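You operate a simulated robot arm through the tools that you are given. There is no shell and no other tool.

The job below is to be done with a simulated two-armed robot. You get a single attempt, and the scene is never put back.

TASK
Put both fuses from the white tray into their drawer and shut it.

It is judged by the outcome, as a careful person would: the job done as asked, and still so three seconds after it is handed in. It fails if anything else is knocked over, pushed out of place, dropped, spilled or broken.

THE ROBOT
Two 7-joint arms with two-finger grippers on one trunk that stands fixed in place. Base frame: the origin is at the foot of the trunk, x ahead of it, y to its left, z up. Units: cm, degrees, N and s.
The left shoulder is at [5.3, 21.6, 122], the right one opposite. With the tool pointing down near the work surface each hand reaches from about 10 to 78 cm from the base axis, measured 20 degrees to its own side. Payload 3.18 kg a hand.
The tool frame of a hand sits at the grasp point between the pads (the TCP): z along the fingers, y along the line on which they close. The tips reach 3 cm beyond it. The gripper opens to 14.4 cm. The gripper's body begins 10.3 cm behind the TCP.
Orientation is that of the tool frame in the base frame, as a unit quaternion [x, y, z, w]. With the fingers straight down and closing along the base's y, the tool's x points along the base's -x, its y along +y and its z along -z.

THE INTERFACE
- The arms move only by the tool drive_tool. It takes "left_commands", "right_commands" or both (then of equal length, played together; a hand with none holds still); each is a list of rows, each an object of numbers (a shift or turn left out is 0, a gripper value left out holds the last): "hand": the finger opening in cm, from 0 to 14.4; "dx", "dy", "dz": the shift along the tool's x, y, z in units of 40 mm (1.0 is 40 mm); "ax", "ay", "az": the turn, a rotation vector about the tool's x, y, z in units of 6 degrees (1.0 is 6 degrees). In form: [{"hand": .., "dx": .., "dy": .., "dz": .., "ax": .., "ay": .., "az": ..}, ...]. A call has 1 to 20 rows; each row shifts and turns the commanded pose from where the row before left it, along the tool's axes as they then stand. A call with a number of a shift or a turn outside -1 to 1 is refused whole. Each row takes 0.2 s and may step no farther than 5 cm and 8.6 degrees from the row before; otherwise, or with a gripper value out of range, the whole call is refused. A pose out of reach is approached as far as the arm can. The call stops where the force on the tool passes 40 N (or 10 N more than at its start, if that is more) or the arm is blocked; 0.2 s more then pass. The fingers move at their own pace and stop on an object; they squeeze with about 40 N. The grip force told is the motor's: it shows also when the fingers shut on nothing. Time passes only in rows, and 0.2 s behind the last, so rows that do not move let the fingers close. The reply holds the time, the measured pose of the TCP, the force on the tool along the base axes, the opening and the grip force, in the units named above and with some noise, with the torque about the TCP (base axes, N m) and any sound that the robot's microphone picked up.
- Cameras (640 x 400 px; columns grow to the right, rows downward): "scene" is now at [13.06, 3.63, 144.88]; the picture's right is [0.37, -0.93, 0.00], its down [-0.17, -0.07, -0.98] and it looks along [0.91, 0.37, -0.18] (base axes); focal length 214 px, centre (320, 200). "left" rides on the left gripper at [7.6, -1.6, -14.3] in its tool frame; the picture's right is [0.21, 0.98, 0.00], its down [-0.84, 0.18, -0.51] and it looks along [-0.50, 0.11, 0.86] (tool axes); focal length 218 px, centre (320, 200). "right" rides on the right gripper at [7.7, 1.6, -14.3] in its tool frame; the picture's right is [-0.21, 0.98, 0.00], its down [-0.84, -0.18, -0.51] and it looks along [-0.50, -0.10, 0.86] (tool axes); focal length 218 px, centre (320, 200). There is no depth. A picture from a camera that has moved, and an enlarged one, comes with that camera's place and axes in the base frame and with its lens.
- get_image(camera): a new picture of that camera. No time passes.
- slide_trunk(by): slides the trunk up (or, below 0, down) by that many cm; the arms and the scene camera ride with it, the base frame stays. It gives what a move gives, with no picture.
- aim_head(pan, tilt): turns the head with the scene camera to pan (to the left, within 80 degrees either way) and tilt (down, from -29 to 69), counted from straight ahead of the robot. It gives what a move gives.
- inspect(camera, box): a new picture of the part [left, top, right, bottom] of that camera's present view, enlarged. No time passes.
- close_job(): hands the job in; it is judged then, once.

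Nothing tells you positions but the pictures and the camera data. Unless the task says otherwise, let go and move clear before handing in.

The tools are called after "Emit:" as name(argument=value, ...) on one line, values as JSON. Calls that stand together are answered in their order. drive_tool: Moves the arms, as the interface text tells. Its arguments: {"type":"object","properties":{"left_commands":{"type":"array"},"right_commands":{"type":"array"}},"required":[]} The other tools are called the same way: slide_trunk (by) slides the trunk up or down; aim_head (pan, tilt) turns the head that bears the scene camera; get_image (camera) takes a picture; inspect (camera, box) takes an enlarged picture of a part of a camera's view; close_job () hands the job in.

At the start:

```text
time: 0.0
left_ee_pos: [42.29, 44.9, 138.35]
left_ee_rot: [0.0, 1.0, 0.0, 0.001]
left_contact_force: [-0.5, 0.3, 0.5]
left_moment: [0.01, 0.0, 0.0]
left_opening: 14.4
left_grip_force: 0.1
right_ee_pos: [33.89, 4.62, 143.65]
right_ee_rot: [0.001, 1.0, 0.001, 0.001]
right_contact_force: [-0.3, 0.0, -0.5]
right_moment: [-0.01, 0.01, -0.03]
right_opening: 14.41
right_grip_force: 0.1
trunk travel left (down, up): [-30.0, 6.9]
head pan, tilt: [22.0, 10.3]
```

scene: 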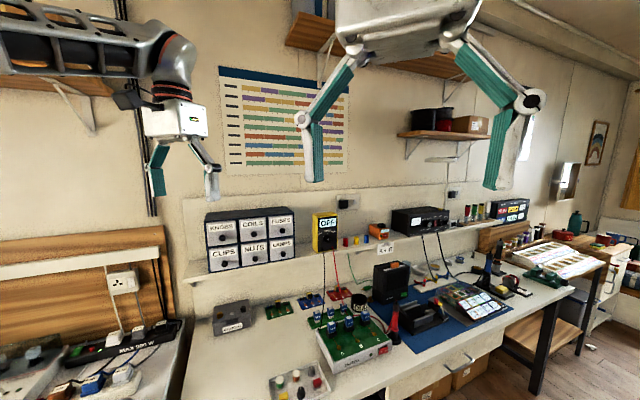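
right: 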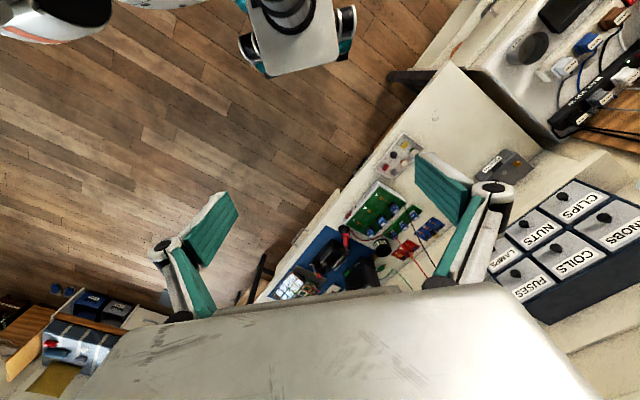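
left: 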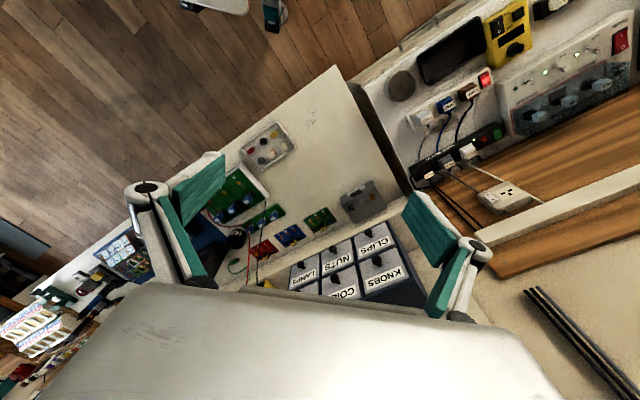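

I see a six-drawer cabinet (KNOBS, COILS, FUSES / CLIPS, NUTS, LAMPS) on a shelf at the back of the bench, and a pale tray with small parts at the front edge. I'll look closer at both before moving.

Emit:
inspect(camera="scene", box=[190, 190, 350, 290])

Emit:
inspect(camera="scene", box=[240, 320, 368, 400])

Emit:
inspect(camera="left", box=[220, 110, 316, 170])

Emit:
inspect(camera="right", box=[360, 120, 456, 180])

```text
4.00 times, centred on (270, 240) of scene
camera zoom: at [13.06, 3.63, 144.88], right [0.37, -0.93, 0.0], down [-0.17, -0.07, -0.98], along [0.91, 0.37, -0.18], focal length 858 px, centre (520, 40)
```

zoom: 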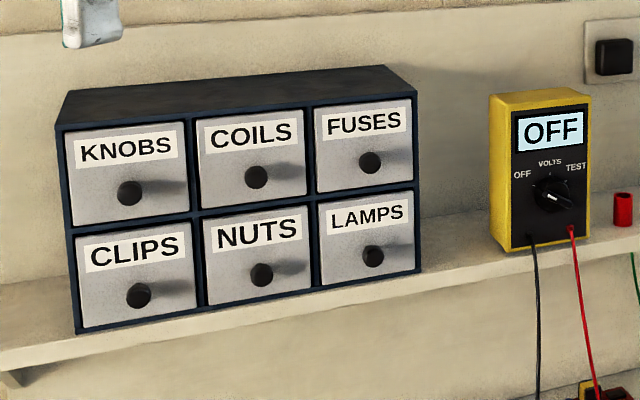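

```text
5.00 times, centred on (304, 360) of scene
camera zoom: at [13.06, 3.63, 144.88], right [0.37, -0.93, 0.0], down [-0.17, -0.07, -0.98], along [0.91, 0.37, -0.18], focal length 1072 px, centre (400, -600)
```

zoom: 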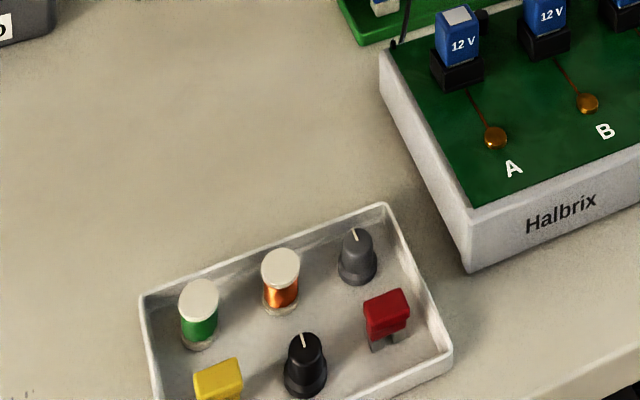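

```text
6.67 times, centred on (268, 140) of left
camera zoom: at [34.52, 43.19, 152.8], right [-0.21, 0.98, 0.0], down [0.84, 0.18, 0.51], along [0.5, 0.11, -0.86], focal length 1455 px, centre (667, 600)
```

zoom: 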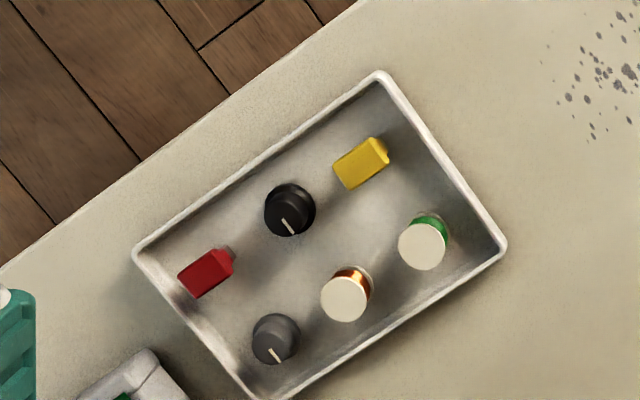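

```text
6.67 times, centred on (408, 150) of right
camera zoom: at [26.17, 6.31, 157.88], right [0.21, 0.98, 0.0], down [0.84, -0.18, 0.51], along [0.5, -0.11, -0.86], focal length 1455 px, centre (-267, 533)
```

zoom: 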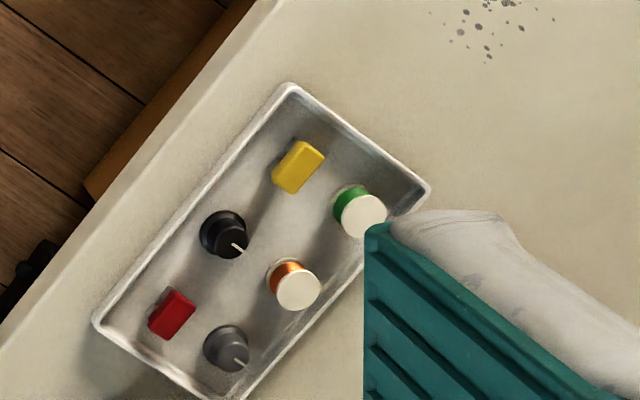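

The tray holds two blade fuses (yellow and red), two coils and two knobs. By triangulation yellow is near (56.3, 32, 77.4) and red near (63.7, 24.6, 77.5). Next I'll measure the cabinet and look round the tray more closely.

Emit:
inspect(camera="right", box=[480, 170, 640, 320])

Emit:
inspect(camera="left", box=[280, 210, 440, 310])

Emit:
aim_head(pan=26, tilt=38)

```text
2.67 times, centred on (560, 245) of right
camera zoom: at [26.17, 6.31, 157.88], right [0.21, 0.98, 0.0], down [0.84, -0.18, 0.51], along [0.5, -0.11, -0.86], focal length 582 px, centre (-320, 80)
```

zoom: 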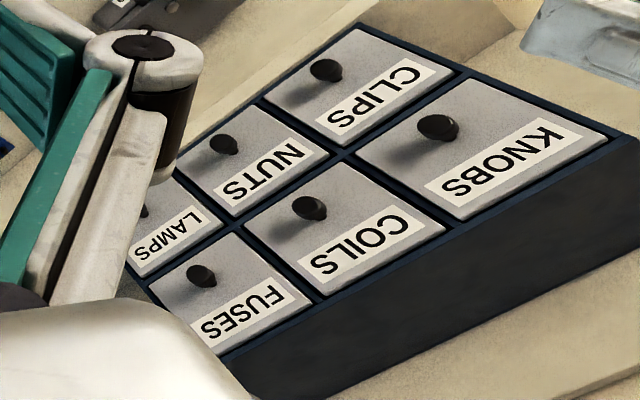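

```text
4.00 times, centred on (360, 260) of left
camera zoom: at [34.52, 43.19, 152.8], right [-0.21, 0.98, 0.0], down [0.84, 0.18, 0.51], along [0.5, 0.11, -0.86], focal length 873 px, centre (160, -40)
```

zoom: 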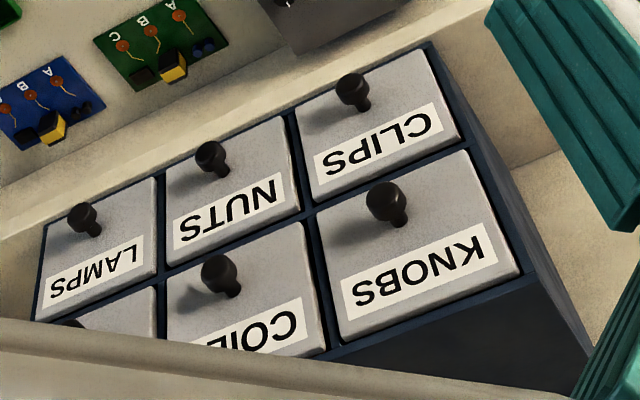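

```text
time: 0.9
left_ee_pos: [42.36, 44.84, 138.32]
left_ee_rot: [0.0, 1.0, 0.001, 0.0]
left_contact_force: [0.1, 1.0, 0.4]
left_moment: [-0.01, -0.03, -0.01]
left_opening: 14.38
left_grip_force: 0.1
right_ee_pos: [33.91, 4.66, 143.64]
right_ee_rot: [0.001, 1.0, 0.001, 0.001]
right_contact_force: [0.1, -0.5, -0.3]
right_moment: [-0.02, 0.0, -0.02]
right_opening: 14.41
right_grip_force: 0.0
trunk travel left (down, up): [-30.0, 6.9]
head pan, tilt: [26.0, 38.0]
```

The FUSES drawer is the top right one. Its knob works out at about (82, 47.4, 118), and the cabinet front faces roughly along (-0.7, -0.71). I'll check the view with the head tilted down.

Emit:
get_image(camera="scene")

Emit:
inspect(camera="scene", box=[230, 190, 390, 290])

```text
taken
camera scene: at [12.19, 3.93, 140.47], right [0.44, -0.9, 0.0], down [-0.55, -0.27, -0.79], along [0.71, 0.35, -0.61], focal length 214 px, centre (320, 200)
```

scene: 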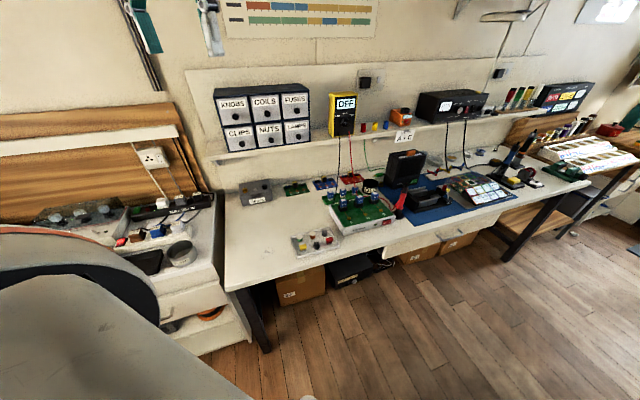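

```text
4.00 times, centred on (310, 240) of scene
camera zoom: at [12.19, 3.93, 140.47], right [0.44, -0.9, 0.0], down [-0.55, -0.27, -0.79], along [0.71, 0.35, -0.61], focal length 858 px, centre (360, 40)
```

zoom: 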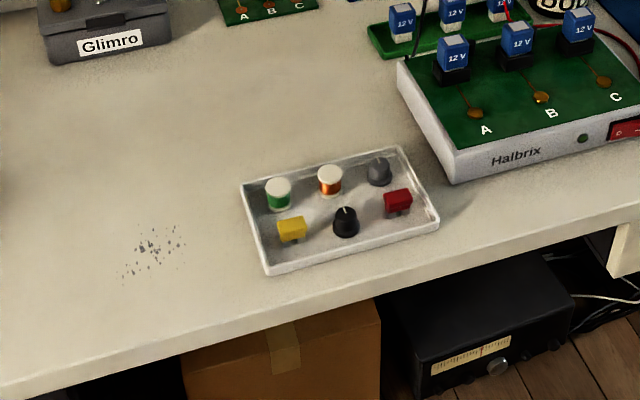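

The bench is laid out as I expected. I'll zoom on the FUSES drawer from this head pose to refine the knob's position and size.

Emit:
inspect(camera="scene", box=[205, 75, 325, 150])

Emit:
inspect(camera="scene", box=[274, 85, 322, 115])

Emit:
inspect(camera="scene", box=[285, 222, 349, 262])

```text
5.33 times, centred on (265, 112) of scene
camera zoom: at [12.19, 3.93, 140.47], right [0.44, -0.9, 0.0], down [-0.55, -0.27, -0.79], along [0.71, 0.35, -0.61], focal length 1144 px, centre (613, 667)
```

zoom: 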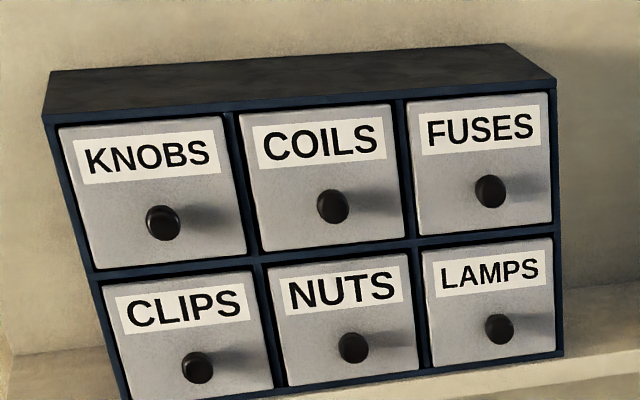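

```text
13.33 times, centred on (298, 100) of scene
camera zoom: at [12.19, 3.93, 140.47], right [0.44, -0.9, 0.0], down [-0.55, -0.27, -0.79], along [0.71, 0.35, -0.61], focal length 2860 px, centre (613, 1533)
```

zoom: 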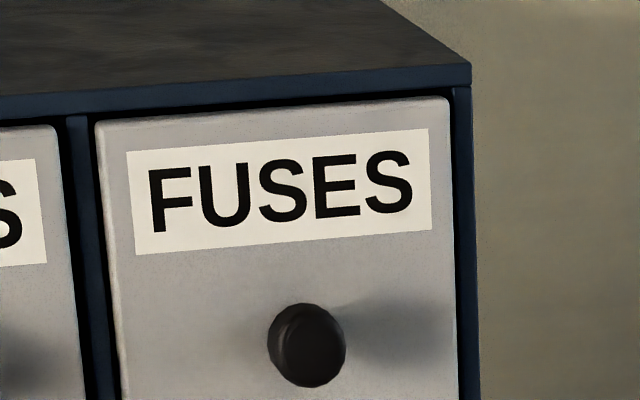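

```text
10.00 times, centred on (317, 242) of scene
camera zoom: at [12.19, 3.93, 140.47], right [0.44, -0.9, 0.0], down [-0.55, -0.27, -0.79], along [0.71, 0.35, -0.61], focal length 2145 px, centre (350, -220)
```

zoom: 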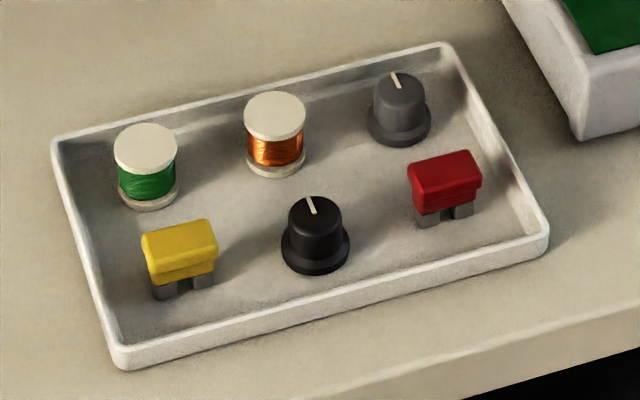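

Measured: the FUSES knob is about (82.6, 47.8, 117.7) and 2 cm across, with the cabinet face turned 45° to the base. I'll turn the left hand in free space so its fingers point at the cabinet, closing sideways.

Emit:
drive_tool(left_commands=[{"hand": 6, "az": -1}, {"az": -1}, {"az": -1}, {"az": -1}, {"az": -1}, {"az": -1}, {"az": -1}, {"az": -0.5}, {"ay": -1}, {"ay": -1}, {"ay": -1}, {"ay": -1}, {"ay": -1}, {"ay": -1}, {"ay": -1}, {"ay": -1}, {"ay": -1}, {"ay": -1}, {"ay": -1}, {"ay": -1}])

```text
time: 5.1
left_ee_pos: [32.33, 58.72, 157.94]
left_ee_rot: [-0.304, 0.753, 0.224, 0.539]
left_contact_force: [-0.3, 0.7, -0.2]
left_moment: [-0.04, 0.0, -0.02]
left_opening: 5.98
left_grip_force: 0.0
left hand out of reach, approached as far as the arm can: row 6, 11, 12, 13, 14, 15, 16, 17, 18, 19, 20
right_ee_pos: [33.79, 4.67, 143.73]
right_ee_rot: [0.0, 1.0, -0.001, 0.001]
right_contact_force: [-0.9, -0.1, 0.8]
right_moment: [0.0, -0.07, 0.02]
right_opening: 14.41
right_grip_force: 0.1
trunk travel left (down, up): [-30.0, 6.9]
head pan, tilt: [26.0, 38.0]
```

The turn itself worked, but the hand was pushed off position because that pose folds the arm too tightly. I'll step toward the cabinet in small moves and see where the hand tracks.

Emit:
drive_tool(left_commands=[{"dz": 0.8, "dy": -0.6, "dx": 0.4}, {"dz": 0.8, "dy": -0.6, "dx": 0.4}])

Emit:
get_image(camera="left")

Emit:
get_image(camera="scene")

```text
time: 5.7
left_ee_pos: [34.4, 62.1, 157.39]
left_ee_rot: [-0.301, 0.756, 0.222, 0.537]
left_contact_force: [-0.1, 0.0, 0.5]
left_moment: [0.02, 0.03, 0.02]
left_opening: 6.0
left_grip_force: 0.1
left hand out of reach, approached as far as the arm can: row 1, 2
right_ee_pos: [34.04, 4.62, 143.63]
right_ee_rot: [0.0, 1.0, 0.0, -0.001]
right_contact_force: [0.4, 0.3, 0.0]
right_moment: [0.01, 0.07, -0.01]
right_opening: 14.37
right_grip_force: 0.0
trunk travel left (down, up): [-30.0, 6.9]
head pan, tilt: [26.0, 38.0]
```

```text
taken
camera left: at [23.93, 49.88, 154.73], right [-0.73, 0.66, -0.18], down [-0.27, -0.02, 0.96], along [0.63, 0.75, 0.19], focal length 218 px, centre (320, 200)
```

left: 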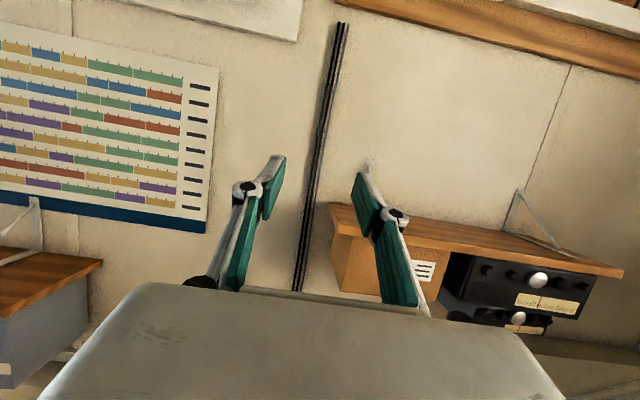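

```text
taken
camera scene: at [12.28, 3.94, 140.45], right [0.44, -0.9, 0.0], down [-0.55, -0.27, -0.79], along [0.71, 0.35, -0.62], focal length 214 px, centre (320, 200)
```

scene: 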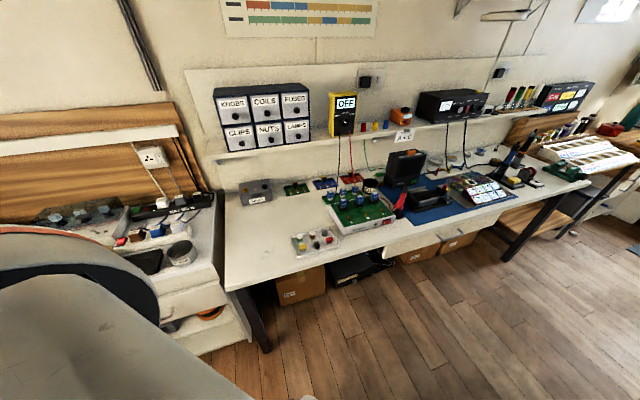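

The hand is lagging behind its command because it's still folded. I'll bring the command out in front of the robot, well short of the cabinet, so the arm can unfold in open air.

Emit:
drive_tool(left_commands=[{"dx": 0.23, "dy": -0.78, "dz": 0.25}, {"dx": 0.23, "dy": -0.78, "dz": 0.25}, {"dx": 0.23, "dy": -0.78, "dz": 0.25}])

```text
time: 6.5
left_ee_pos: [35.65, 61.19, 159.74]
left_ee_rot: [-0.302, 0.755, 0.223, 0.538]
left_contact_force: [1.1, 0.4, 0.1]
left_moment: [0.01, 0.02, 0.03]
left_opening: 5.97
left_grip_force: 0.1
left hand out of reach, approached as far as the arm can: row 1, 2, 3
right_ee_pos: [33.98, 4.67, 143.71]
right_ee_rot: [0.001, 1.0, 0.001, 0.0]
right_contact_force: [0.3, -0.1, -0.1]
right_moment: [0.03, 0.01, 0.02]
right_opening: 14.41
right_grip_force: 0.1
trunk travel left (down, up): [-30.0, 6.9]
head pan, tilt: [26.0, 38.0]
```

The arm is stuck in a folded posture, so I'll undo part of the pitch. Then I'll extend with the tool pointing further down before pitching up again.

Emit:
drive_tool(left_commands=[{"ay": 1}, {"ay": 1}, {"ay": 1}, {"ay": 1}, {"ay": 1}, {"ay": 1}])

```text
time: 7.9
left_ee_pos: [35.73, 61.09, 159.73]
left_ee_rot: [-0.364, 0.878, 0.119, 0.286]
left_contact_force: [-0.3, -0.1, 0.5]
left_moment: [0.03, 0.01, 0.01]
left_opening: 6.01
left_grip_force: 0.0
right_ee_pos: [33.97, 4.61, 143.59]
right_ee_rot: [0.0, 1.0, 0.0, 0.0]
right_contact_force: [0.6, -0.4, 1.0]
right_moment: [-0.01, 0.0, -0.01]
right_opening: 14.41
right_grip_force: 0.0
trunk travel left (down, up): [-30.0, 6.9]
head pan, tilt: [26.0, 38.0]
```

The command restarts from wherever the hand actually got to, which makes this predictable. Now I'll extend to about (68, 33, 125) in open air at this half pitch.

Emit:
drive_tool(left_commands=[{"dx": 0.3, "dy": -0.713, "dz": 0.497}, {"dx": 0.3, "dy": -0.713, "dz": 0.497}, {"dx": 0.3, "dy": -0.713, "dz": 0.497}, {"dx": 0.3, "dy": -0.713, "dz": 0.497}, {"dx": 0.3, "dy": -0.713, "dz": 0.497}, {"dx": 0.3, "dy": -0.713, "dz": 0.497}, {"dx": 0.3, "dy": -0.713, "dz": 0.497}, {"dx": 0.3, "dy": -0.713, "dz": 0.497}, {"dx": 0.3, "dy": -0.713, "dz": 0.497}, {"dx": 0.3, "dy": -0.713, "dz": 0.497}, {"dx": 0.3, "dy": -0.713, "dz": 0.497}, {"dx": 0.3, "dy": -0.713, "dz": 0.497}, {"dx": 0.3, "dy": -0.713, "dz": 0.497}, {"dx": 0.3, "dy": -0.713, "dz": 0.497}, {"dx": 0.3, "dy": -0.713, "dz": 0.497}])

Emit:
get_image(camera="scene")

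```text
time: 11.1
left_ee_pos: [59.15, 45.76, 148.09]
left_ee_rot: [-0.362, 0.881, 0.118, 0.281]
left_contact_force: [-0.3, -0.4, -0.5]
left_moment: [0.01, -0.04, -0.04]
left_opening: 5.99
left_grip_force: 0.0
left hand out of reach, approached as far as the arm can: row 7, 8, 9, 10, 11, 12, 13, 14, 15
right_ee_pos: [33.86, 4.76, 143.61]
right_ee_rot: [0.001, 1.0, 0.0, 0.001]
right_contact_force: [-0.1, 0.4, 0.7]
right_moment: [-0.03, 0.01, -0.02]
right_opening: 14.4
right_grip_force: 0.1
trunk travel left (down, up): [-30.0, 6.9]
head pan, tilt: [26.0, 38.0]
```

```text
taken
camera scene: at [12.17, 3.96, 140.47], right [0.44, -0.9, 0.0], down [-0.55, -0.27, -0.79], along [0.71, 0.35, -0.62], focal length 214 px, centre (320, 200)
```

scene: 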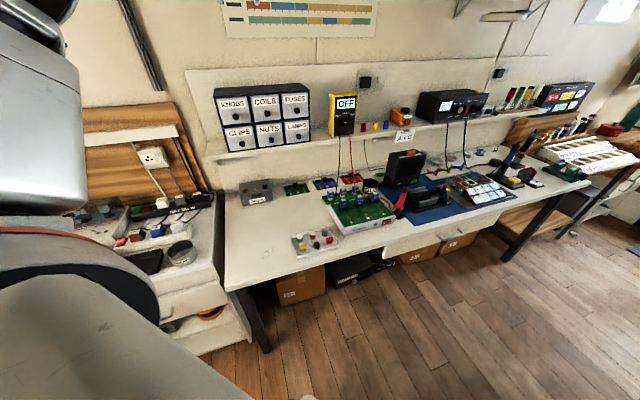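

The arm still stops short, which looks like a joint-limit posture rather than distance. I'll go back to tool straight down with no yaw and drop to a comfortable mid-reach spot above the bench at (60, 33, 112). From there I'll work out the turn again.

Emit:
drive_tool(left_commands=[{"ay": 1}, {"ay": 1}, {"ay": 1}, {"ay": 1}, {"ay": 1}, {"ay": 1}, {"az": 1}, {"az": 1}, {"az": 1}, {"az": 1}, {"az": 1}, {"az": 1}, {"az": 1}, {"az": 0.5}])

```text
time: 14.1
left_ee_pos: [56.97, 42.51, 144.2]
left_ee_rot: [0.001, 0.983, 0.129, 0.132]
left_contact_force: [-0.3, -1.0, 0.4]
left_moment: [-0.01, -0.03, 0.01]
left_opening: 6.01
left_grip_force: 0.0
left hand out of reach, approached as far as the arm can: row 1, 2, 3, 4, 5, 6
right_ee_pos: [33.88, 4.78, 143.68]
right_ee_rot: [0.001, 1.0, 0.001, 0.0]
right_contact_force: [0.8, -0.6, -0.3]
right_moment: [0.0, 0.0, 0.0]
right_opening: 14.41
right_grip_force: 0.1
trunk travel left (down, up): [-30.0, 6.9]
head pan, tilt: [26.0, 38.0]
```

The hand is still high and tilted about 21°. I'll lower it to working height over the open part of the bench, then straighten it.

Emit:
drive_tool(left_commands=[{"dx": 0.142, "dy": -0.43, "dz": 0.798}, {"dx": 0.142, "dy": -0.43, "dz": 0.798}, {"dx": 0.142, "dy": -0.43, "dz": 0.798}, {"dx": 0.142, "dy": -0.43, "dz": 0.798}, {"dx": 0.142, "dy": -0.43, "dz": 0.798}, {"dx": 0.142, "dy": -0.43, "dz": 0.798}, {"dx": 0.142, "dy": -0.43, "dz": 0.798}, {"dx": 0.142, "dy": -0.43, "dz": 0.798}, {"dx": 0.142, "dy": -0.43, "dz": 0.798}, {"ax": 0.84, "ay": 0.84}, {"ax": 0.84, "ay": 0.84}, {"ax": 0.84, "ay": 0.84}])

Emit:
get_image(camera="scene")

Emit:
get_image(camera="left")

Emit:
get_image(camera="right")

```text
time: 16.7
left_ee_pos: [60.5, 37.92, 118.86]
left_ee_rot: [0.0, 1.0, -0.004, -0.001]
left_contact_force: [0.2, -0.1, 0.0]
left_moment: [-0.02, 0.0, 0.0]
left_opening: 6.02
left_grip_force: 0.1
left hand out of reach, approached as far as the arm can: row 7, 8, 9
right_ee_pos: [33.9, 4.75, 143.67]
right_ee_rot: [0.001, 1.0, 0.001, 0.0]
right_contact_force: [-0.5, 0.6, -0.1]
right_moment: [0.0, -0.02, -0.02]
right_opening: 14.4
right_grip_force: 0.1
trunk travel left (down, up): [-30.0, 6.9]
head pan, tilt: [26.0, 38.0]
```

```text
taken
camera scene: at [12.2, 3.93, 140.46], right [0.44, -0.9, 0.0], down [-0.55, -0.27, -0.79], along [0.71, 0.35, -0.62], focal length 214 px, centre (320, 200)
```

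scene: 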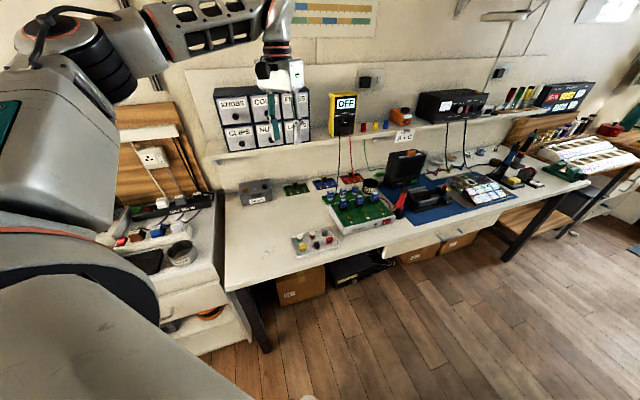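

```text
taken
camera left: at [52.73, 36.39, 133.23], right [-0.21, 0.98, -0.01], down [0.84, 0.18, 0.5], along [0.49, 0.1, -0.86], focal length 218 px, centre (320, 200)
```

left: 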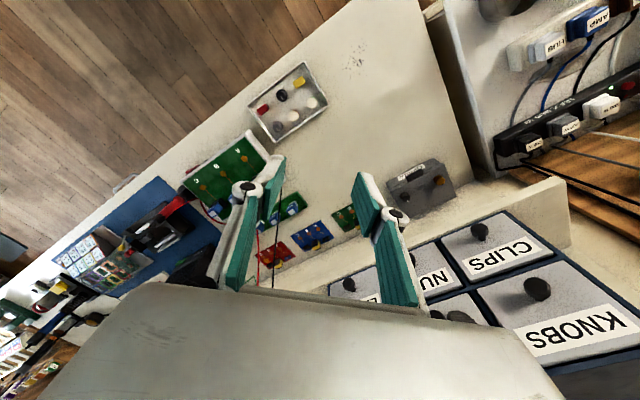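

```text
taken
camera right: at [26.18, 6.31, 157.88], right [0.21, 0.98, 0.0], down [0.84, -0.18, 0.51], along [0.5, -0.11, -0.86], focal length 218 px, centre (320, 200)
```

right: 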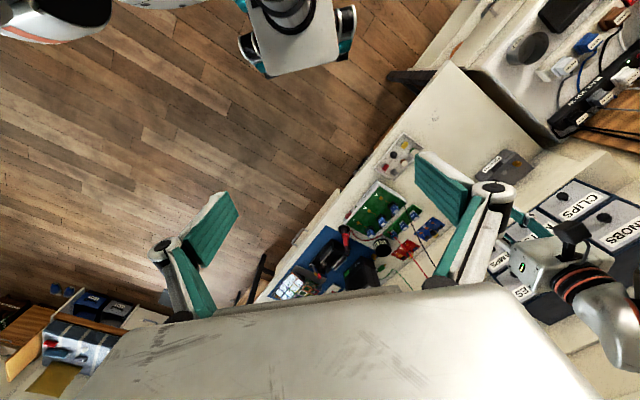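

The left hand is now tool-down at (60.5, 37.9, 119), in front of the cabinet and clear of it. I'll pitch it forward a little at a time, with no yaw, to see how far it can point ahead.

Emit:
drive_tool(left_commands=[{"dx": -0.3, "ay": -1}, {"dx": -0.3, "dz": 0.03, "ay": -1}, {"dx": -0.29, "dz": 0.06, "ay": -1}, {"dx": -0.28, "dz": 0.09, "ay": -1}, {"dx": -0.27, "dz": 0.12, "ay": -1}, {"dx": -0.26, "dz": 0.15, "ay": -1}, {"ay": -1}, {"ay": -1}])

```text
time: 18.5
left_ee_pos: [73.6, 48.73, 131.37]
left_ee_rot: [0.005, 0.916, -0.004, 0.402]
left_contact_force: [-1.1, -0.2, 0.2]
left_moment: [-0.01, -0.01, -0.01]
left_opening: 5.99
left_grip_force: 0.0
left hand out of reach, approached as far as the arm can: row 3, 4, 5, 6, 7, 8
right_ee_pos: [33.93, 4.71, 143.73]
right_ee_rot: [0.001, 1.0, 0.0, -0.001]
right_contact_force: [-0.3, 0.2, 0.4]
right_moment: [-0.02, 0.02, -0.03]
right_opening: 14.38
right_grip_force: 0.0
trunk travel left (down, up): [-30.0, 6.9]
head pan, tilt: [26.0, 38.0]
```

Pitching worked to about 47°, but the arm drifted up and outward to (73.6, 48.7, 131.4), still clear of the cabinet. Raising the trunk will put the drawer lower relative to the shoulder, so I'll do that next.

Emit:
slide_trunk(by=6.8)

Emit:
drive_tool(left_commands=[{"dx": 0.3, "dz": -0.3}, {"dx": 0.3, "dz": -0.3}])

Emit:
get_image(camera="scene")

```text
time: 19.6
left_ee_pos: [73.27, 48.59, 138.86]
left_ee_rot: [0.005, 0.914, -0.003, 0.405]
left_contact_force: [0.3, 0.9, 0.2]
left_moment: [0.03, 0.0, 0.0]
left_opening: 6.04
left_grip_force: 0.1
right_ee_pos: [33.94, 4.75, 150.51]
right_ee_rot: [0.0, 1.0, 0.0, 0.0]
right_contact_force: [-0.6, 0.3, -0.2]
right_moment: [-0.01, 0.02, 0.03]
right_opening: 14.4
right_grip_force: 0.0
trunk travel left (down, up): [-36.8, 0.1]
head pan, tilt: [26.0, 38.0]
```

```text
time: 20.2
left_ee_pos: [69.97, 49.31, 139.19]
left_ee_rot: [0.007, 0.915, -0.004, 0.403]
left_contact_force: [-0.1, 0.7, -0.9]
left_moment: [0.02, -0.02, 0.0]
left_opening: 5.98
left_grip_force: 0.0
left hand out of reach, approached as far as the arm can: row 2
right_ee_pos: [33.83, 4.82, 150.45]
right_ee_rot: [0.001, 1.0, -0.001, 0.0]
right_contact_force: [-0.1, -0.5, 0.2]
right_moment: [-0.03, -0.01, -0.01]
right_opening: 14.38
right_grip_force: 0.1
trunk travel left (down, up): [-36.8, 0.1]
head pan, tilt: [26.0, 38.0]
```

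```text
taken
camera scene: at [11.86, 3.95, 147.22], right [0.44, -0.9, 0.0], down [-0.55, -0.27, -0.79], along [0.71, 0.35, -0.62], focal length 214 px, centre (320, 200)
```

scene: 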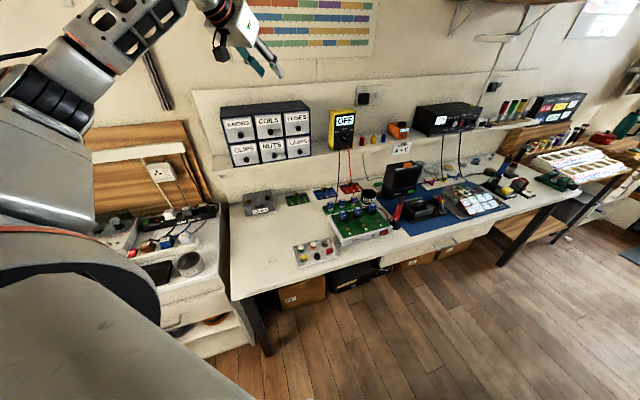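

Raising the trunk helped only a little. From here I'll test which directions the arm can move freely, with small steps starting downward.

Emit:
drive_tool(left_commands=[{"dx": 0.37, "dz": 0.34}, {"dx": 0.37, "dz": 0.34}])

Emit:
drive_tool(left_commands=[{"dy": -0.5}, {"dy": -0.5}])

```text
time: 20.8
left_ee_pos: [70.79, 51.11, 136.95]
left_ee_rot: [0.007, 0.915, -0.004, 0.402]
left_contact_force: [0.1, 0.4, -0.6]
left_moment: [-0.02, -0.02, -0.01]
left_opening: 5.99
left_grip_force: 0.1
left hand out of reach, approached as far as the arm can: row 1, 2
right_ee_pos: [33.95, 4.62, 150.49]
right_ee_rot: [0.001, 1.0, 0.0, 0.001]
right_contact_force: [-0.5, 0.2, -0.8]
right_moment: [0.0, 0.01, 0.02]
right_opening: 14.39
right_grip_force: 0.0
trunk travel left (down, up): [-36.8, 0.1]
head pan, tilt: [26.0, 38.0]
```

```text
time: 21.4
left_ee_pos: [71.36, 48.9, 139.03]
left_ee_rot: [0.007, 0.915, -0.005, 0.403]
left_contact_force: [-0.2, -0.2, -0.1]
left_moment: [0.01, 0.05, 0.03]
left_opening: 6.0
left_grip_force: 0.1
left hand out of reach, approached as far as the arm can: row 1, 2
right_ee_pos: [33.9, 4.62, 150.47]
right_ee_rot: [0.001, 1.0, 0.001, 0.0]
right_contact_force: [-0.1, -0.6, -0.3]
right_moment: [0.05, -0.03, 0.0]
right_opening: 14.38
right_grip_force: 0.1
trunk travel left (down, up): [-36.8, 0.1]
head pan, tilt: [26.0, 38.0]
```

The arm sits on a limit surface and only moves freely outward and up. Since the knob itself needs the arm nearly straight, I'll yaw the tool toward the cabinet here, above cabinet height, and watch the limits.

Emit:
drive_tool(left_commands=[{"ax": -0.74, "az": -0.68}, {"ax": -0.74, "az": -0.68}, {"ax": -0.74, "az": -0.68}])

```text
time: 22.2
left_ee_pos: [73.16, 52.8, 145.31]
left_ee_rot: [-0.139, 0.905, 0.061, 0.397]
left_contact_force: [0.4, 0.0, 0.4]
left_moment: [-0.03, -0.01, 0.02]
left_opening: 5.96
left_grip_force: 0.1
left hand out of reach, approached as far as the arm can: row 1, 2, 3
right_ee_pos: [33.99, 4.52, 150.51]
right_ee_rot: [0.0, 1.0, 0.001, 0.0]
right_contact_force: [0.4, -0.2, 0.3]
right_moment: [0.04, -0.01, -0.01]
right_opening: 14.39
right_grip_force: 0.2
trunk travel left (down, up): [-36.8, 0.1]
head pan, tilt: [26.0, 38.0]
```

Yawing left pushed the hand up and out again. I'll look at the arm itself to see which joint is limiting.

Emit:
aim_head(pan=60, tilt=10)

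Emit:
get_image(camera="scene")

Emit:
get_image(camera="right")

```text
time: 23.2
left_ee_pos: [72.99, 52.8, 145.23]
left_ee_rot: [-0.136, 0.906, 0.059, 0.397]
left_contact_force: [0.2, -0.1, -1.0]
left_moment: [0.0, 0.03, 0.01]
left_opening: 6.01
left_grip_force: 0.1
right_ee_pos: [33.87, 4.62, 150.56]
right_ee_rot: [0.001, 1.0, 0.0, 0.0]
right_contact_force: [-0.5, -0.5, -0.3]
right_moment: [0.03, 0.01, 0.01]
right_opening: 14.41
right_grip_force: 0.1
trunk travel left (down, up): [-36.8, 0.1]
head pan, tilt: [60.0, 10.0]
```

```text
taken
camera scene: at [8.78, 8.19, 151.68], right [0.87, -0.5, 0.0], down [-0.09, -0.15, -0.98], along [0.49, 0.85, -0.17], focal length 214 px, centre (320, 200)
```

scene: 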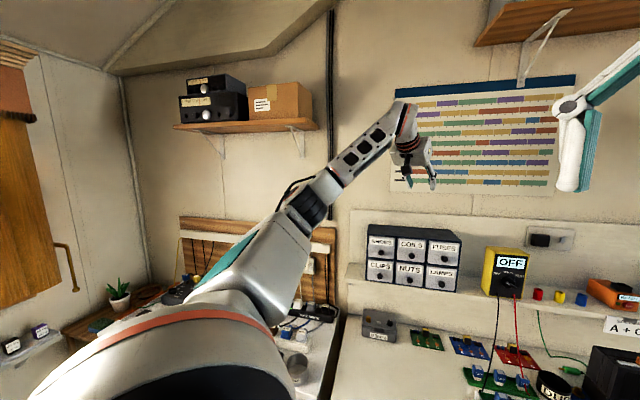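

```text
taken
camera right: at [26.16, 6.3, 164.68], right [0.21, 0.98, 0.0], down [0.84, -0.18, 0.51], along [0.5, -0.11, -0.86], focal length 218 px, centre (320, 200)
```

right: 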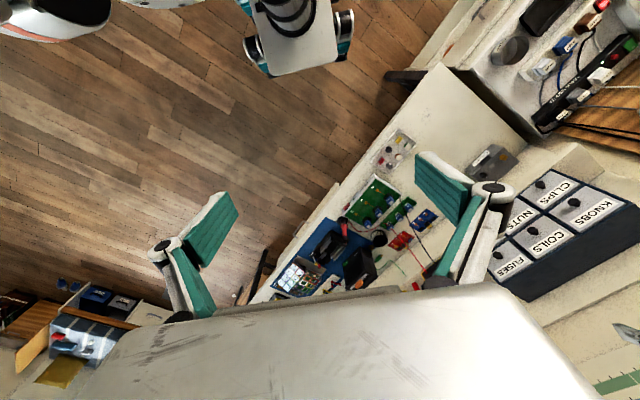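

The arm is nearly straight and reaching upward, which is an awkward posture. I'll return to tool-down at lower height, over open bench, and redo the pitch from there where the forearm points down and forward.

Emit:
drive_tool(left_commands=[{"ax": 0.74, "az": 0.68}, {"ax": 0.74, "az": 0.68}, {"ax": 0.74, "az": 0.68}, {"dx": 0.66, "dy": -0.4, "dz": 0.21, "ay": 1}, {"dx": 0.64, "dy": -0.4, "dz": 0.275, "ay": 1}, {"dx": 0.6, "dy": -0.4, "dz": 0.34, "ay": 1}, {"dx": 0.565, "dy": -0.4, "dz": 0.4, "ay": 1}, {"dx": 0.52, "dy": -0.4, "dz": 0.46, "ay": 1}, {"dx": 0.47, "dy": -0.4, "dz": 0.51, "ay": 1}, {"dx": 0.41, "dy": -0.4, "dz": 0.556, "ay": 1}, {"dx": 0.35, "dy": -0.4, "dz": 0.6, "ay": 0.9}])

Emit:
get_image(camera="scene")

```text
time: 25.6
left_ee_pos: [63.67, 40.05, 124.91]
left_ee_rot: [0.006, 1.0, -0.001, 0.003]
left_contact_force: [0.3, 0.4, -0.5]
left_moment: [0.04, 0.02, -0.03]
left_opening: 5.99
left_grip_force: 0.0
right_ee_pos: [33.95, 4.68, 150.39]
right_ee_rot: [0.001, 1.0, 0.001, 0.0]
right_contact_force: [-0.4, 0.4, 0.3]
right_moment: [-0.02, 0.06, -0.04]
right_opening: 14.41
right_grip_force: 0.1
trunk travel left (down, up): [-36.8, 0.1]
head pan, tilt: [60.0, 10.0]
```

```text
taken
camera scene: at [8.85, 8.17, 151.68], right [0.87, -0.5, 0.0], down [-0.09, -0.15, -0.98], along [0.49, 0.85, -0.17], focal length 214 px, centre (320, 200)
```

scene: 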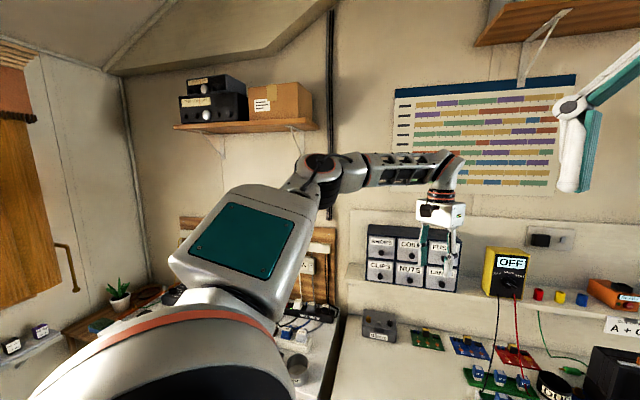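

All steps were reachable and the hand is tool-down at (63.7, 40, 125). I'll lower it to about (60, 33, 100), still well above the bench items.

Emit:
drive_tool(left_commands=[{"dx": 0.13, "dy": -0.25, "dz": 0.89}, {"dx": 0.13, "dy": -0.25, "dz": 0.89}, {"dx": 0.13, "dy": -0.25, "dz": 0.89}, {"dx": 0.13, "dy": -0.25, "dz": 0.89}, {"dx": 0.13, "dy": -0.25, "dz": 0.89}, {"dx": 0.13, "dy": -0.25, "dz": 0.89}, {"dx": 0.13, "dy": -0.25, "dz": 0.89}])

Emit:
get_image(camera="scene")

```text
time: 27.2
left_ee_pos: [64.55, 40.45, 107.21]
left_ee_rot: [0.009, 1.0, -0.004, 0.001]
left_contact_force: [-0.4, -0.6, -0.4]
left_moment: [0.01, 0.0, -0.02]
left_opening: 6.01
left_grip_force: 0.1
left hand out of reach, approached as far as the arm can: row 3, 4, 5, 6, 7
right_ee_pos: [33.96, 4.66, 150.5]
right_ee_rot: [0.001, 1.0, 0.0, 0.0]
right_contact_force: [-0.1, -0.2, 0.5]
right_moment: [0.0, 0.01, 0.0]
right_opening: 14.42
right_grip_force: 0.0
trunk travel left (down, up): [-36.8, 0.1]
head pan, tilt: [60.0, 10.0]
```

```text
taken
camera scene: at [8.78, 8.21, 151.69], right [0.87, -0.5, 0.0], down [-0.09, -0.15, -0.98], along [0.49, 0.85, -0.17], focal length 214 px, centre (320, 200)
```

scene: 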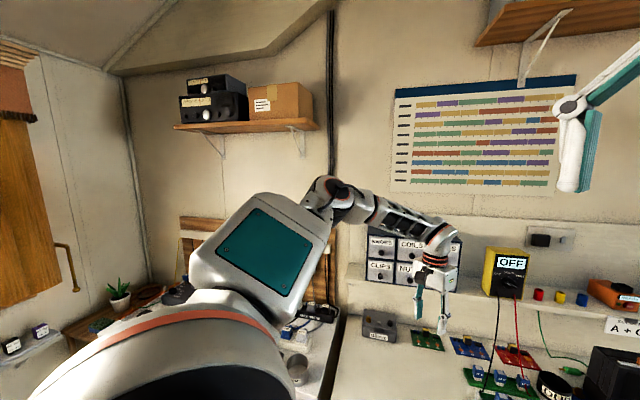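

It stopped at (64.5, 40.5, 107) and is resisting motion to the right. I'll try pulling in toward the robot first (-x), then right, in single small tests.

Emit:
drive_tool(left_commands=[{"dx": 0.5}, {"dx": 0.5}])

Emit:
drive_tool(left_commands=[{"dy": -0.5}, {"dy": -0.5}])

Emit:
drive_tool(left_commands=[{"dz": 0.5}, {"dz": 0.5}])

```text
time: 27.8
left_ee_pos: [61.49, 42.26, 107.83]
left_ee_rot: [0.008, 1.0, -0.003, 0.002]
left_contact_force: [0.3, 0.6, -0.7]
left_moment: [0.01, -0.04, -0.05]
left_opening: 6.0
left_grip_force: 0.0
left hand out of reach, approached as far as the arm can: row 1, 2
right_ee_pos: [33.96, 4.69, 150.42]
right_ee_rot: [0.001, 1.0, 0.0, 0.001]
right_contact_force: [-0.3, 0.1, -0.2]
right_moment: [0.01, -0.05, 0.0]
right_opening: 14.37
right_grip_force: 0.1
trunk travel left (down, up): [-36.8, 0.1]
head pan, tilt: [60.0, 10.0]
```

```text
time: 28.4
left_ee_pos: [62.85, 41.09, 108.63]
left_ee_rot: [0.009, 1.0, -0.004, 0.001]
left_contact_force: [-0.4, -0.4, 0.1]
left_moment: [0.01, 0.02, 0.03]
left_opening: 5.96
left_grip_force: 0.2
left hand out of reach, approached as far as the arm can: row 1, 2
right_ee_pos: [33.96, 4.77, 150.57]
right_ee_rot: [0.0, 1.0, 0.0, 0.001]
right_contact_force: [-1.0, 0.3, -0.9]
right_moment: [-0.01, -0.01, 0.01]
right_opening: 14.42
right_grip_force: 0.1
trunk travel left (down, up): [-36.8, 0.1]
head pan, tilt: [60.0, 10.0]
```

```text
time: 29.0
left_ee_pos: [63.43, 42.18, 104.87]
left_ee_rot: [0.007, 1.0, -0.004, 0.001]
left_contact_force: [0.2, 1.0, -0.5]
left_moment: [-0.01, -0.01, -0.01]
left_opening: 5.99
left_grip_force: 0.2
left hand out of reach, approached as far as the arm can: row 1, 2
right_ee_pos: [33.98, 4.78, 150.45]
right_ee_rot: [0.001, 1.0, 0.0, 0.0]
right_contact_force: [-0.5, -0.9, 0.7]
right_moment: [0.0, -0.02, -0.04]
right_opening: 14.42
right_grip_force: 0.0
trunk travel left (down, up): [-36.8, 0.1]
head pan, tilt: [60.0, 10.0]
```

The pattern (blocked toward −y, worse with left yaw) fits a wrist-roll limit. Turning the hand the other way should free it, and a −135° turn gives the same gripper line toward the cabinet. I'll rotate +az and check.

Emit:
drive_tool(left_commands=[{"az": 1}, {"az": 1}, {"az": 1}, {"az": 1}, {"az": 1}, {"az": 1}, {"az": 1}, {"az": 0.5}])

Emit:
drive_tool(left_commands=[{"dx": 0.35, "dy": -0.35}, {"dx": 0.35, "dy": -0.35}])

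```text
time: 30.8
left_ee_pos: [63.44, 42.25, 104.97]
left_ee_rot: [0.39, 0.921, 0.001, 0.004]
left_contact_force: [1.0, 0.4, -0.4]
left_moment: [-0.01, 0.0, 0.01]
left_opening: 6.0
left_grip_force: 0.0
right_ee_pos: [33.99, 4.71, 150.35]
right_ee_rot: [0.001, 1.0, 0.0, 0.0]
right_contact_force: [0.0, 0.3, -0.1]
right_moment: [0.0, -0.01, 0.0]
right_opening: 14.4
right_grip_force: 0.0
trunk travel left (down, up): [-36.8, 0.1]
head pan, tilt: [60.0, 10.0]
```

```text
time: 31.4
left_ee_pos: [59.31, 42.17, 104.97]
left_ee_rot: [0.388, 0.922, 0.001, 0.004]
left_contact_force: [0.2, 0.5, -0.4]
left_moment: [-0.01, 0.0, 0.0]
left_opening: 5.99
left_grip_force: 0.0
right_ee_pos: [33.95, 4.6, 150.52]
right_ee_rot: [0.001, 1.0, 0.001, 0.001]
right_contact_force: [-0.9, -0.6, 1.3]
right_moment: [0.0, -0.03, 0.04]
right_opening: 14.42
right_grip_force: 0.1
trunk travel left (down, up): [-36.8, 0.1]
head pan, tilt: [60.0, 10.0]
```

No limits hit now, so the roll limit was the cause. I'll continue turning another 90° so the hand can face the cabinet.

Emit:
drive_tool(left_commands=[{"az": 1}, {"az": 1}, {"az": 1}, {"az": 1}, {"az": 1}, {"az": 1}, {"az": 1}, {"az": 1}, {"az": 1}, {"az": 1}, {"az": 1}, {"az": 1}, {"az": 1}, {"az": 1}, {"az": 1}])

```text
time: 34.6
left_ee_pos: [59.46, 42.19, 105.02]
left_ee_rot: [0.927, 0.376, 0.004, 0.002]
left_contact_force: [-0.3, 0.8, -0.2]
left_moment: [0.01, 0.01, -0.02]
left_opening: 5.99
left_grip_force: 0.1
right_ee_pos: [33.85, 4.62, 150.62]
right_ee_rot: [0.001, 1.0, 0.001, 0.0]
right_contact_force: [0.0, -0.3, -0.1]
right_moment: [0.02, -0.01, 0.03]
right_opening: 14.37
right_grip_force: 0.0
trunk travel left (down, up): [-36.8, 0.1]
head pan, tilt: [60.0, 10.0]
```

The tool now closes along the cabinet face. Next I'll pitch it up toward the cabinet while moving sideways and up to line up with the FUSES knob, staying about 20 cm in front.

Emit:
drive_tool(left_commands=[{"dy": 0.3, "dz": -0.3, "ay": 1}, {"dx": 0.03, "dy": 0.3, "dz": -0.298, "ay": 1}, {"dx": 0.062, "dy": 0.3, "dz": -0.293, "ay": 1}, {"dx": 0.093, "dy": 0.3, "dz": -0.285, "ay": 1}, {"dx": 0.122, "dy": 0.3, "dz": -0.274, "ay": 1}, {"dx": 0.15, "dy": 0.3, "dz": -0.26, "ay": 1}])

```text
time: 36.0
left_ee_pos: [64.25, 36.97, 112.26]
left_ee_rot: [0.88, 0.36, 0.289, -0.115]
left_contact_force: [-0.5, -0.2, 0.1]
left_moment: [0.05, 0.0, 0.05]
left_opening: 5.98
left_grip_force: 0.1
right_ee_pos: [34.04, 4.58, 150.5]
right_ee_rot: [0.001, 1.0, 0.0, 0.0]
right_contact_force: [-0.7, 0.2, 0.1]
right_moment: [0.0, 0.03, 0.0]
right_opening: 14.4
right_grip_force: 0.0
trunk travel left (down, up): [-36.8, 0.1]
head pan, tilt: [60.0, 10.0]
```

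Everything is reachable so far. I'll continue the pitch and alignment.

Emit:
drive_tool(left_commands=[{"dx": 0.176, "dy": 0.3, "dz": -0.243, "ay": 1}, {"dx": 0.2, "dy": 0.3, "dz": -0.223, "ay": 1}, {"dx": 0.223, "dy": 0.3, "dz": -0.2, "ay": 1}, {"dx": 0.243, "dy": 0.3, "dz": -0.176, "ay": 1}, {"ay": 1}, {"ay": 1}])

Emit:
aim_head(pan=28, tilt=25)

Emit:
get_image(camera="left")

Emit:
get_image(camera="scene")

```text
time: 37.4
left_ee_pos: [66.38, 38.58, 119.16]
left_ee_rot: [0.781, 0.317, 0.501, -0.197]
left_contact_force: [0.1, -0.7, -0.7]
left_moment: [0.03, -0.01, -0.01]
left_opening: 5.99
left_grip_force: 0.0
left hand out of reach, approached as far as the arm can: row 4, 5, 6
right_ee_pos: [33.96, 4.68, 150.57]
right_ee_rot: [0.002, 1.0, 0.001, -0.001]
right_contact_force: [0.6, -1.1, -0.6]
right_moment: [0.04, 0.05, -0.02]
right_opening: 14.38
right_grip_force: 0.1
trunk travel left (down, up): [-36.8, 0.1]
head pan, tilt: [60.0, 10.0]
```

```text
time: 38.4
left_ee_pos: [66.15, 38.58, 119.22]
left_ee_rot: [0.781, 0.317, 0.501, -0.197]
left_contact_force: [0.6, -0.4, 0.2]
left_moment: [0.03, -0.01, 0.0]
left_opening: 5.99
left_grip_force: 0.1
right_ee_pos: [33.87, 4.68, 150.46]
right_ee_rot: [0.001, 1.0, 0.001, 0.0]
right_contact_force: [-0.4, -1.2, 0.4]
right_moment: [-0.01, 0.0, 0.02]
right_opening: 14.42
right_grip_force: 0.1
trunk travel left (down, up): [-36.8, 0.1]
head pan, tilt: [28.0, 25.0]
```

```text
taken
camera left: at [57.85, 33.03, 132.22], right [0.74, -0.64, 0.2], down [-0.46, -0.7, -0.55], along [0.49, 0.32, -0.81], focal length 218 px, centre (320, 200)
```

left: 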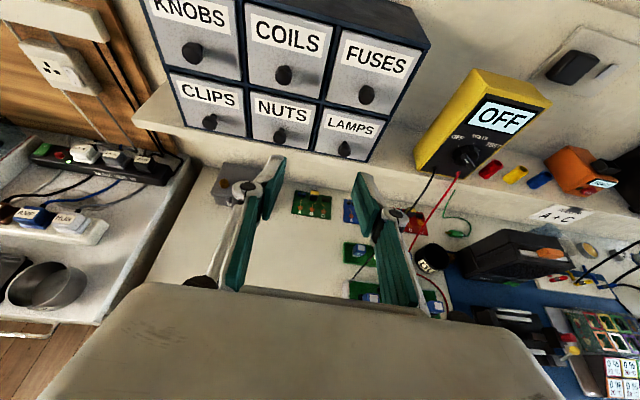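

```text
taken
camera scene: at [12.26, 4.48, 149.25], right [0.47, -0.88, 0.0], down [-0.37, -0.2, -0.91], along [0.8, 0.43, -0.42], focal length 214 px, centre (320, 200)
```

scene: 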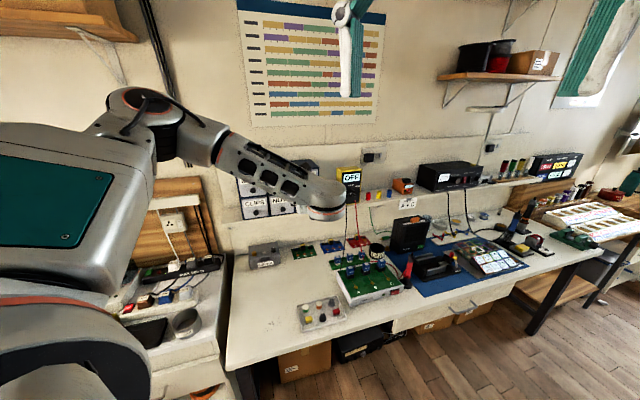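

The hand is pitched to about 25° below horizontal, with the camera now above it, and the camera confirms the knob at (82.6, 47.8, 118). I'll move sideways and forward to a pre-grasp about 8 cm short of the knob.

Emit:
drive_tool(left_commands=[{"hand": 5, "dx": 0.27, "dy": 0.41, "dz": 0.58}, {"dx": 0.27, "dy": 0.41, "dz": 0.58}, {"dx": 0.27, "dy": 0.41, "dz": 0.58}])

Emit:
get_image(camera="left")

```text
time: 39.2
left_ee_pos: [75.02, 41.25, 119.4]
left_ee_rot: [0.782, 0.317, 0.499, -0.196]
left_contact_force: [-0.1, -1.1, -0.6]
left_moment: [-0.01, 0.0, -0.02]
left_opening: 4.99
left_grip_force: 0.1
left hand out of reach, approached as far as the arm can: row 3
right_ee_pos: [34.02, 4.73, 150.39]
right_ee_rot: [0.001, 1.0, 0.001, 0.001]
right_contact_force: [0.1, 0.2, 0.3]
right_moment: [0.0, -0.03, 0.01]
right_opening: 14.41
right_grip_force: 0.0
trunk travel left (down, up): [-36.8, 0.1]
head pan, tilt: [28.0, 25.0]
```

```text
taken
camera left: at [66.64, 35.82, 132.44], right [0.74, -0.64, 0.2], down [-0.46, -0.7, -0.55], along [0.49, 0.31, -0.81], focal length 218 px, centre (320, 200)
```

left: 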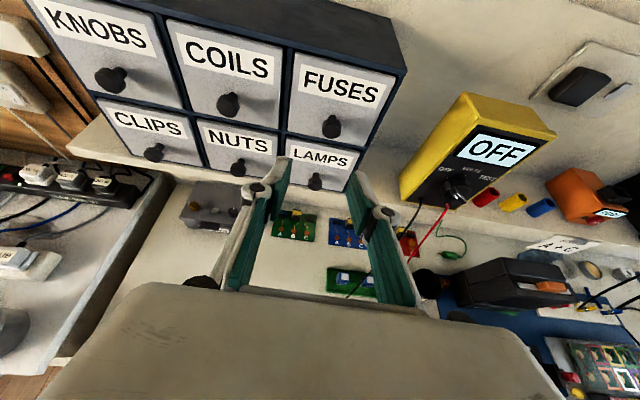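

Now at (75, 41.3, 119.4). In the tool frame the knob is about 3 cm along x, 0.6 cm along y and 9.7 cm ahead. I'll cover half of that and look again.

Emit:
drive_tool(left_commands=[{"dx": 0.25, "dy": 0.07, "dz": 0.5}, {"dx": 0.25, "dy": 0.07, "dz": 0.5}])

Emit:
get_image(camera="left")

```text
time: 39.8
left_ee_pos: [78.11, 44.09, 119.63]
left_ee_rot: [0.781, 0.317, 0.5, -0.196]
left_contact_force: [1.3, 1.0, -0.1]
left_moment: [0.02, 0.02, 0.01]
left_opening: 4.99
left_grip_force: 0.0
right_ee_pos: [33.97, 4.66, 150.56]
right_ee_rot: [0.001, 1.0, -0.001, 0.0]
right_contact_force: [0.9, -0.4, -0.8]
right_moment: [0.02, -0.02, -0.02]
right_opening: 14.39
right_grip_force: 0.0
trunk travel left (down, up): [-36.8, 0.1]
head pan, tilt: [28.0, 25.0]
```

```text
taken
camera left: at [69.74, 38.62, 132.71], right [0.74, -0.64, 0.2], down [-0.46, -0.7, -0.55], along [0.49, 0.31, -0.81], focal length 218 px, centre (320, 200)
```

left: 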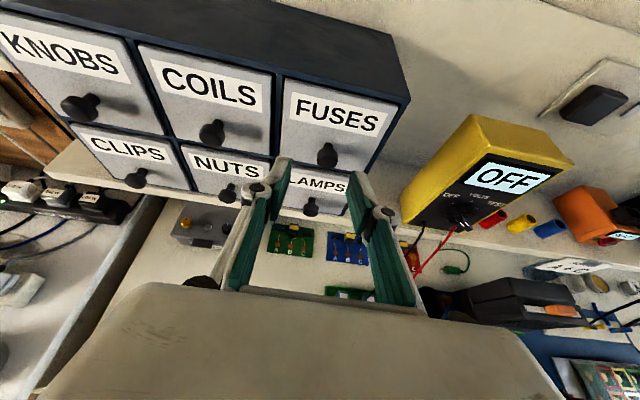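

That step was clean. I'll zoom on the knob to see its shape, how far it protrudes, and the drawer face.

Emit:
inspect(camera="left", box=[264, 70, 424, 220])

Emit:
inspect(camera="scene", box=[220, 150, 380, 250])

```text
2.67 times, centred on (344, 145) of left
camera zoom: at [69.74, 38.62, 132.71], right [0.74, -0.64, 0.2], down [-0.46, -0.7, -0.55], along [0.49, 0.31, -0.81], focal length 582 px, centre (256, 347)
```

zoom: 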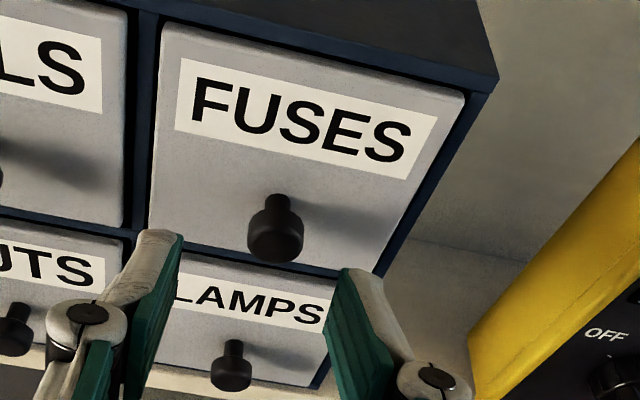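

```text
4.00 times, centred on (300, 200) of scene
camera zoom: at [12.23, 4.48, 149.25], right [0.47, -0.88, 0.0], down [-0.37, -0.2, -0.91], along [0.8, 0.43, -0.42], focal length 858 px, centre (400, 200)
```

zoom: 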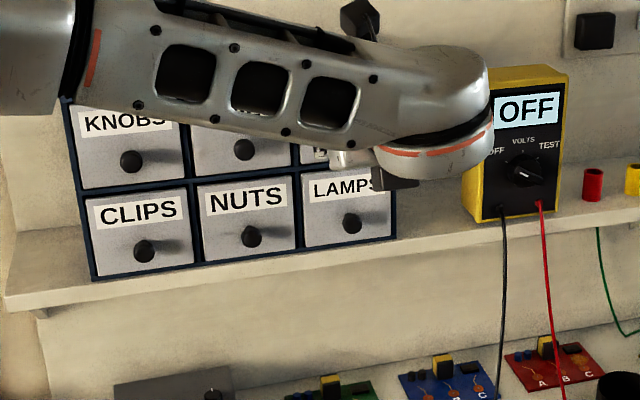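

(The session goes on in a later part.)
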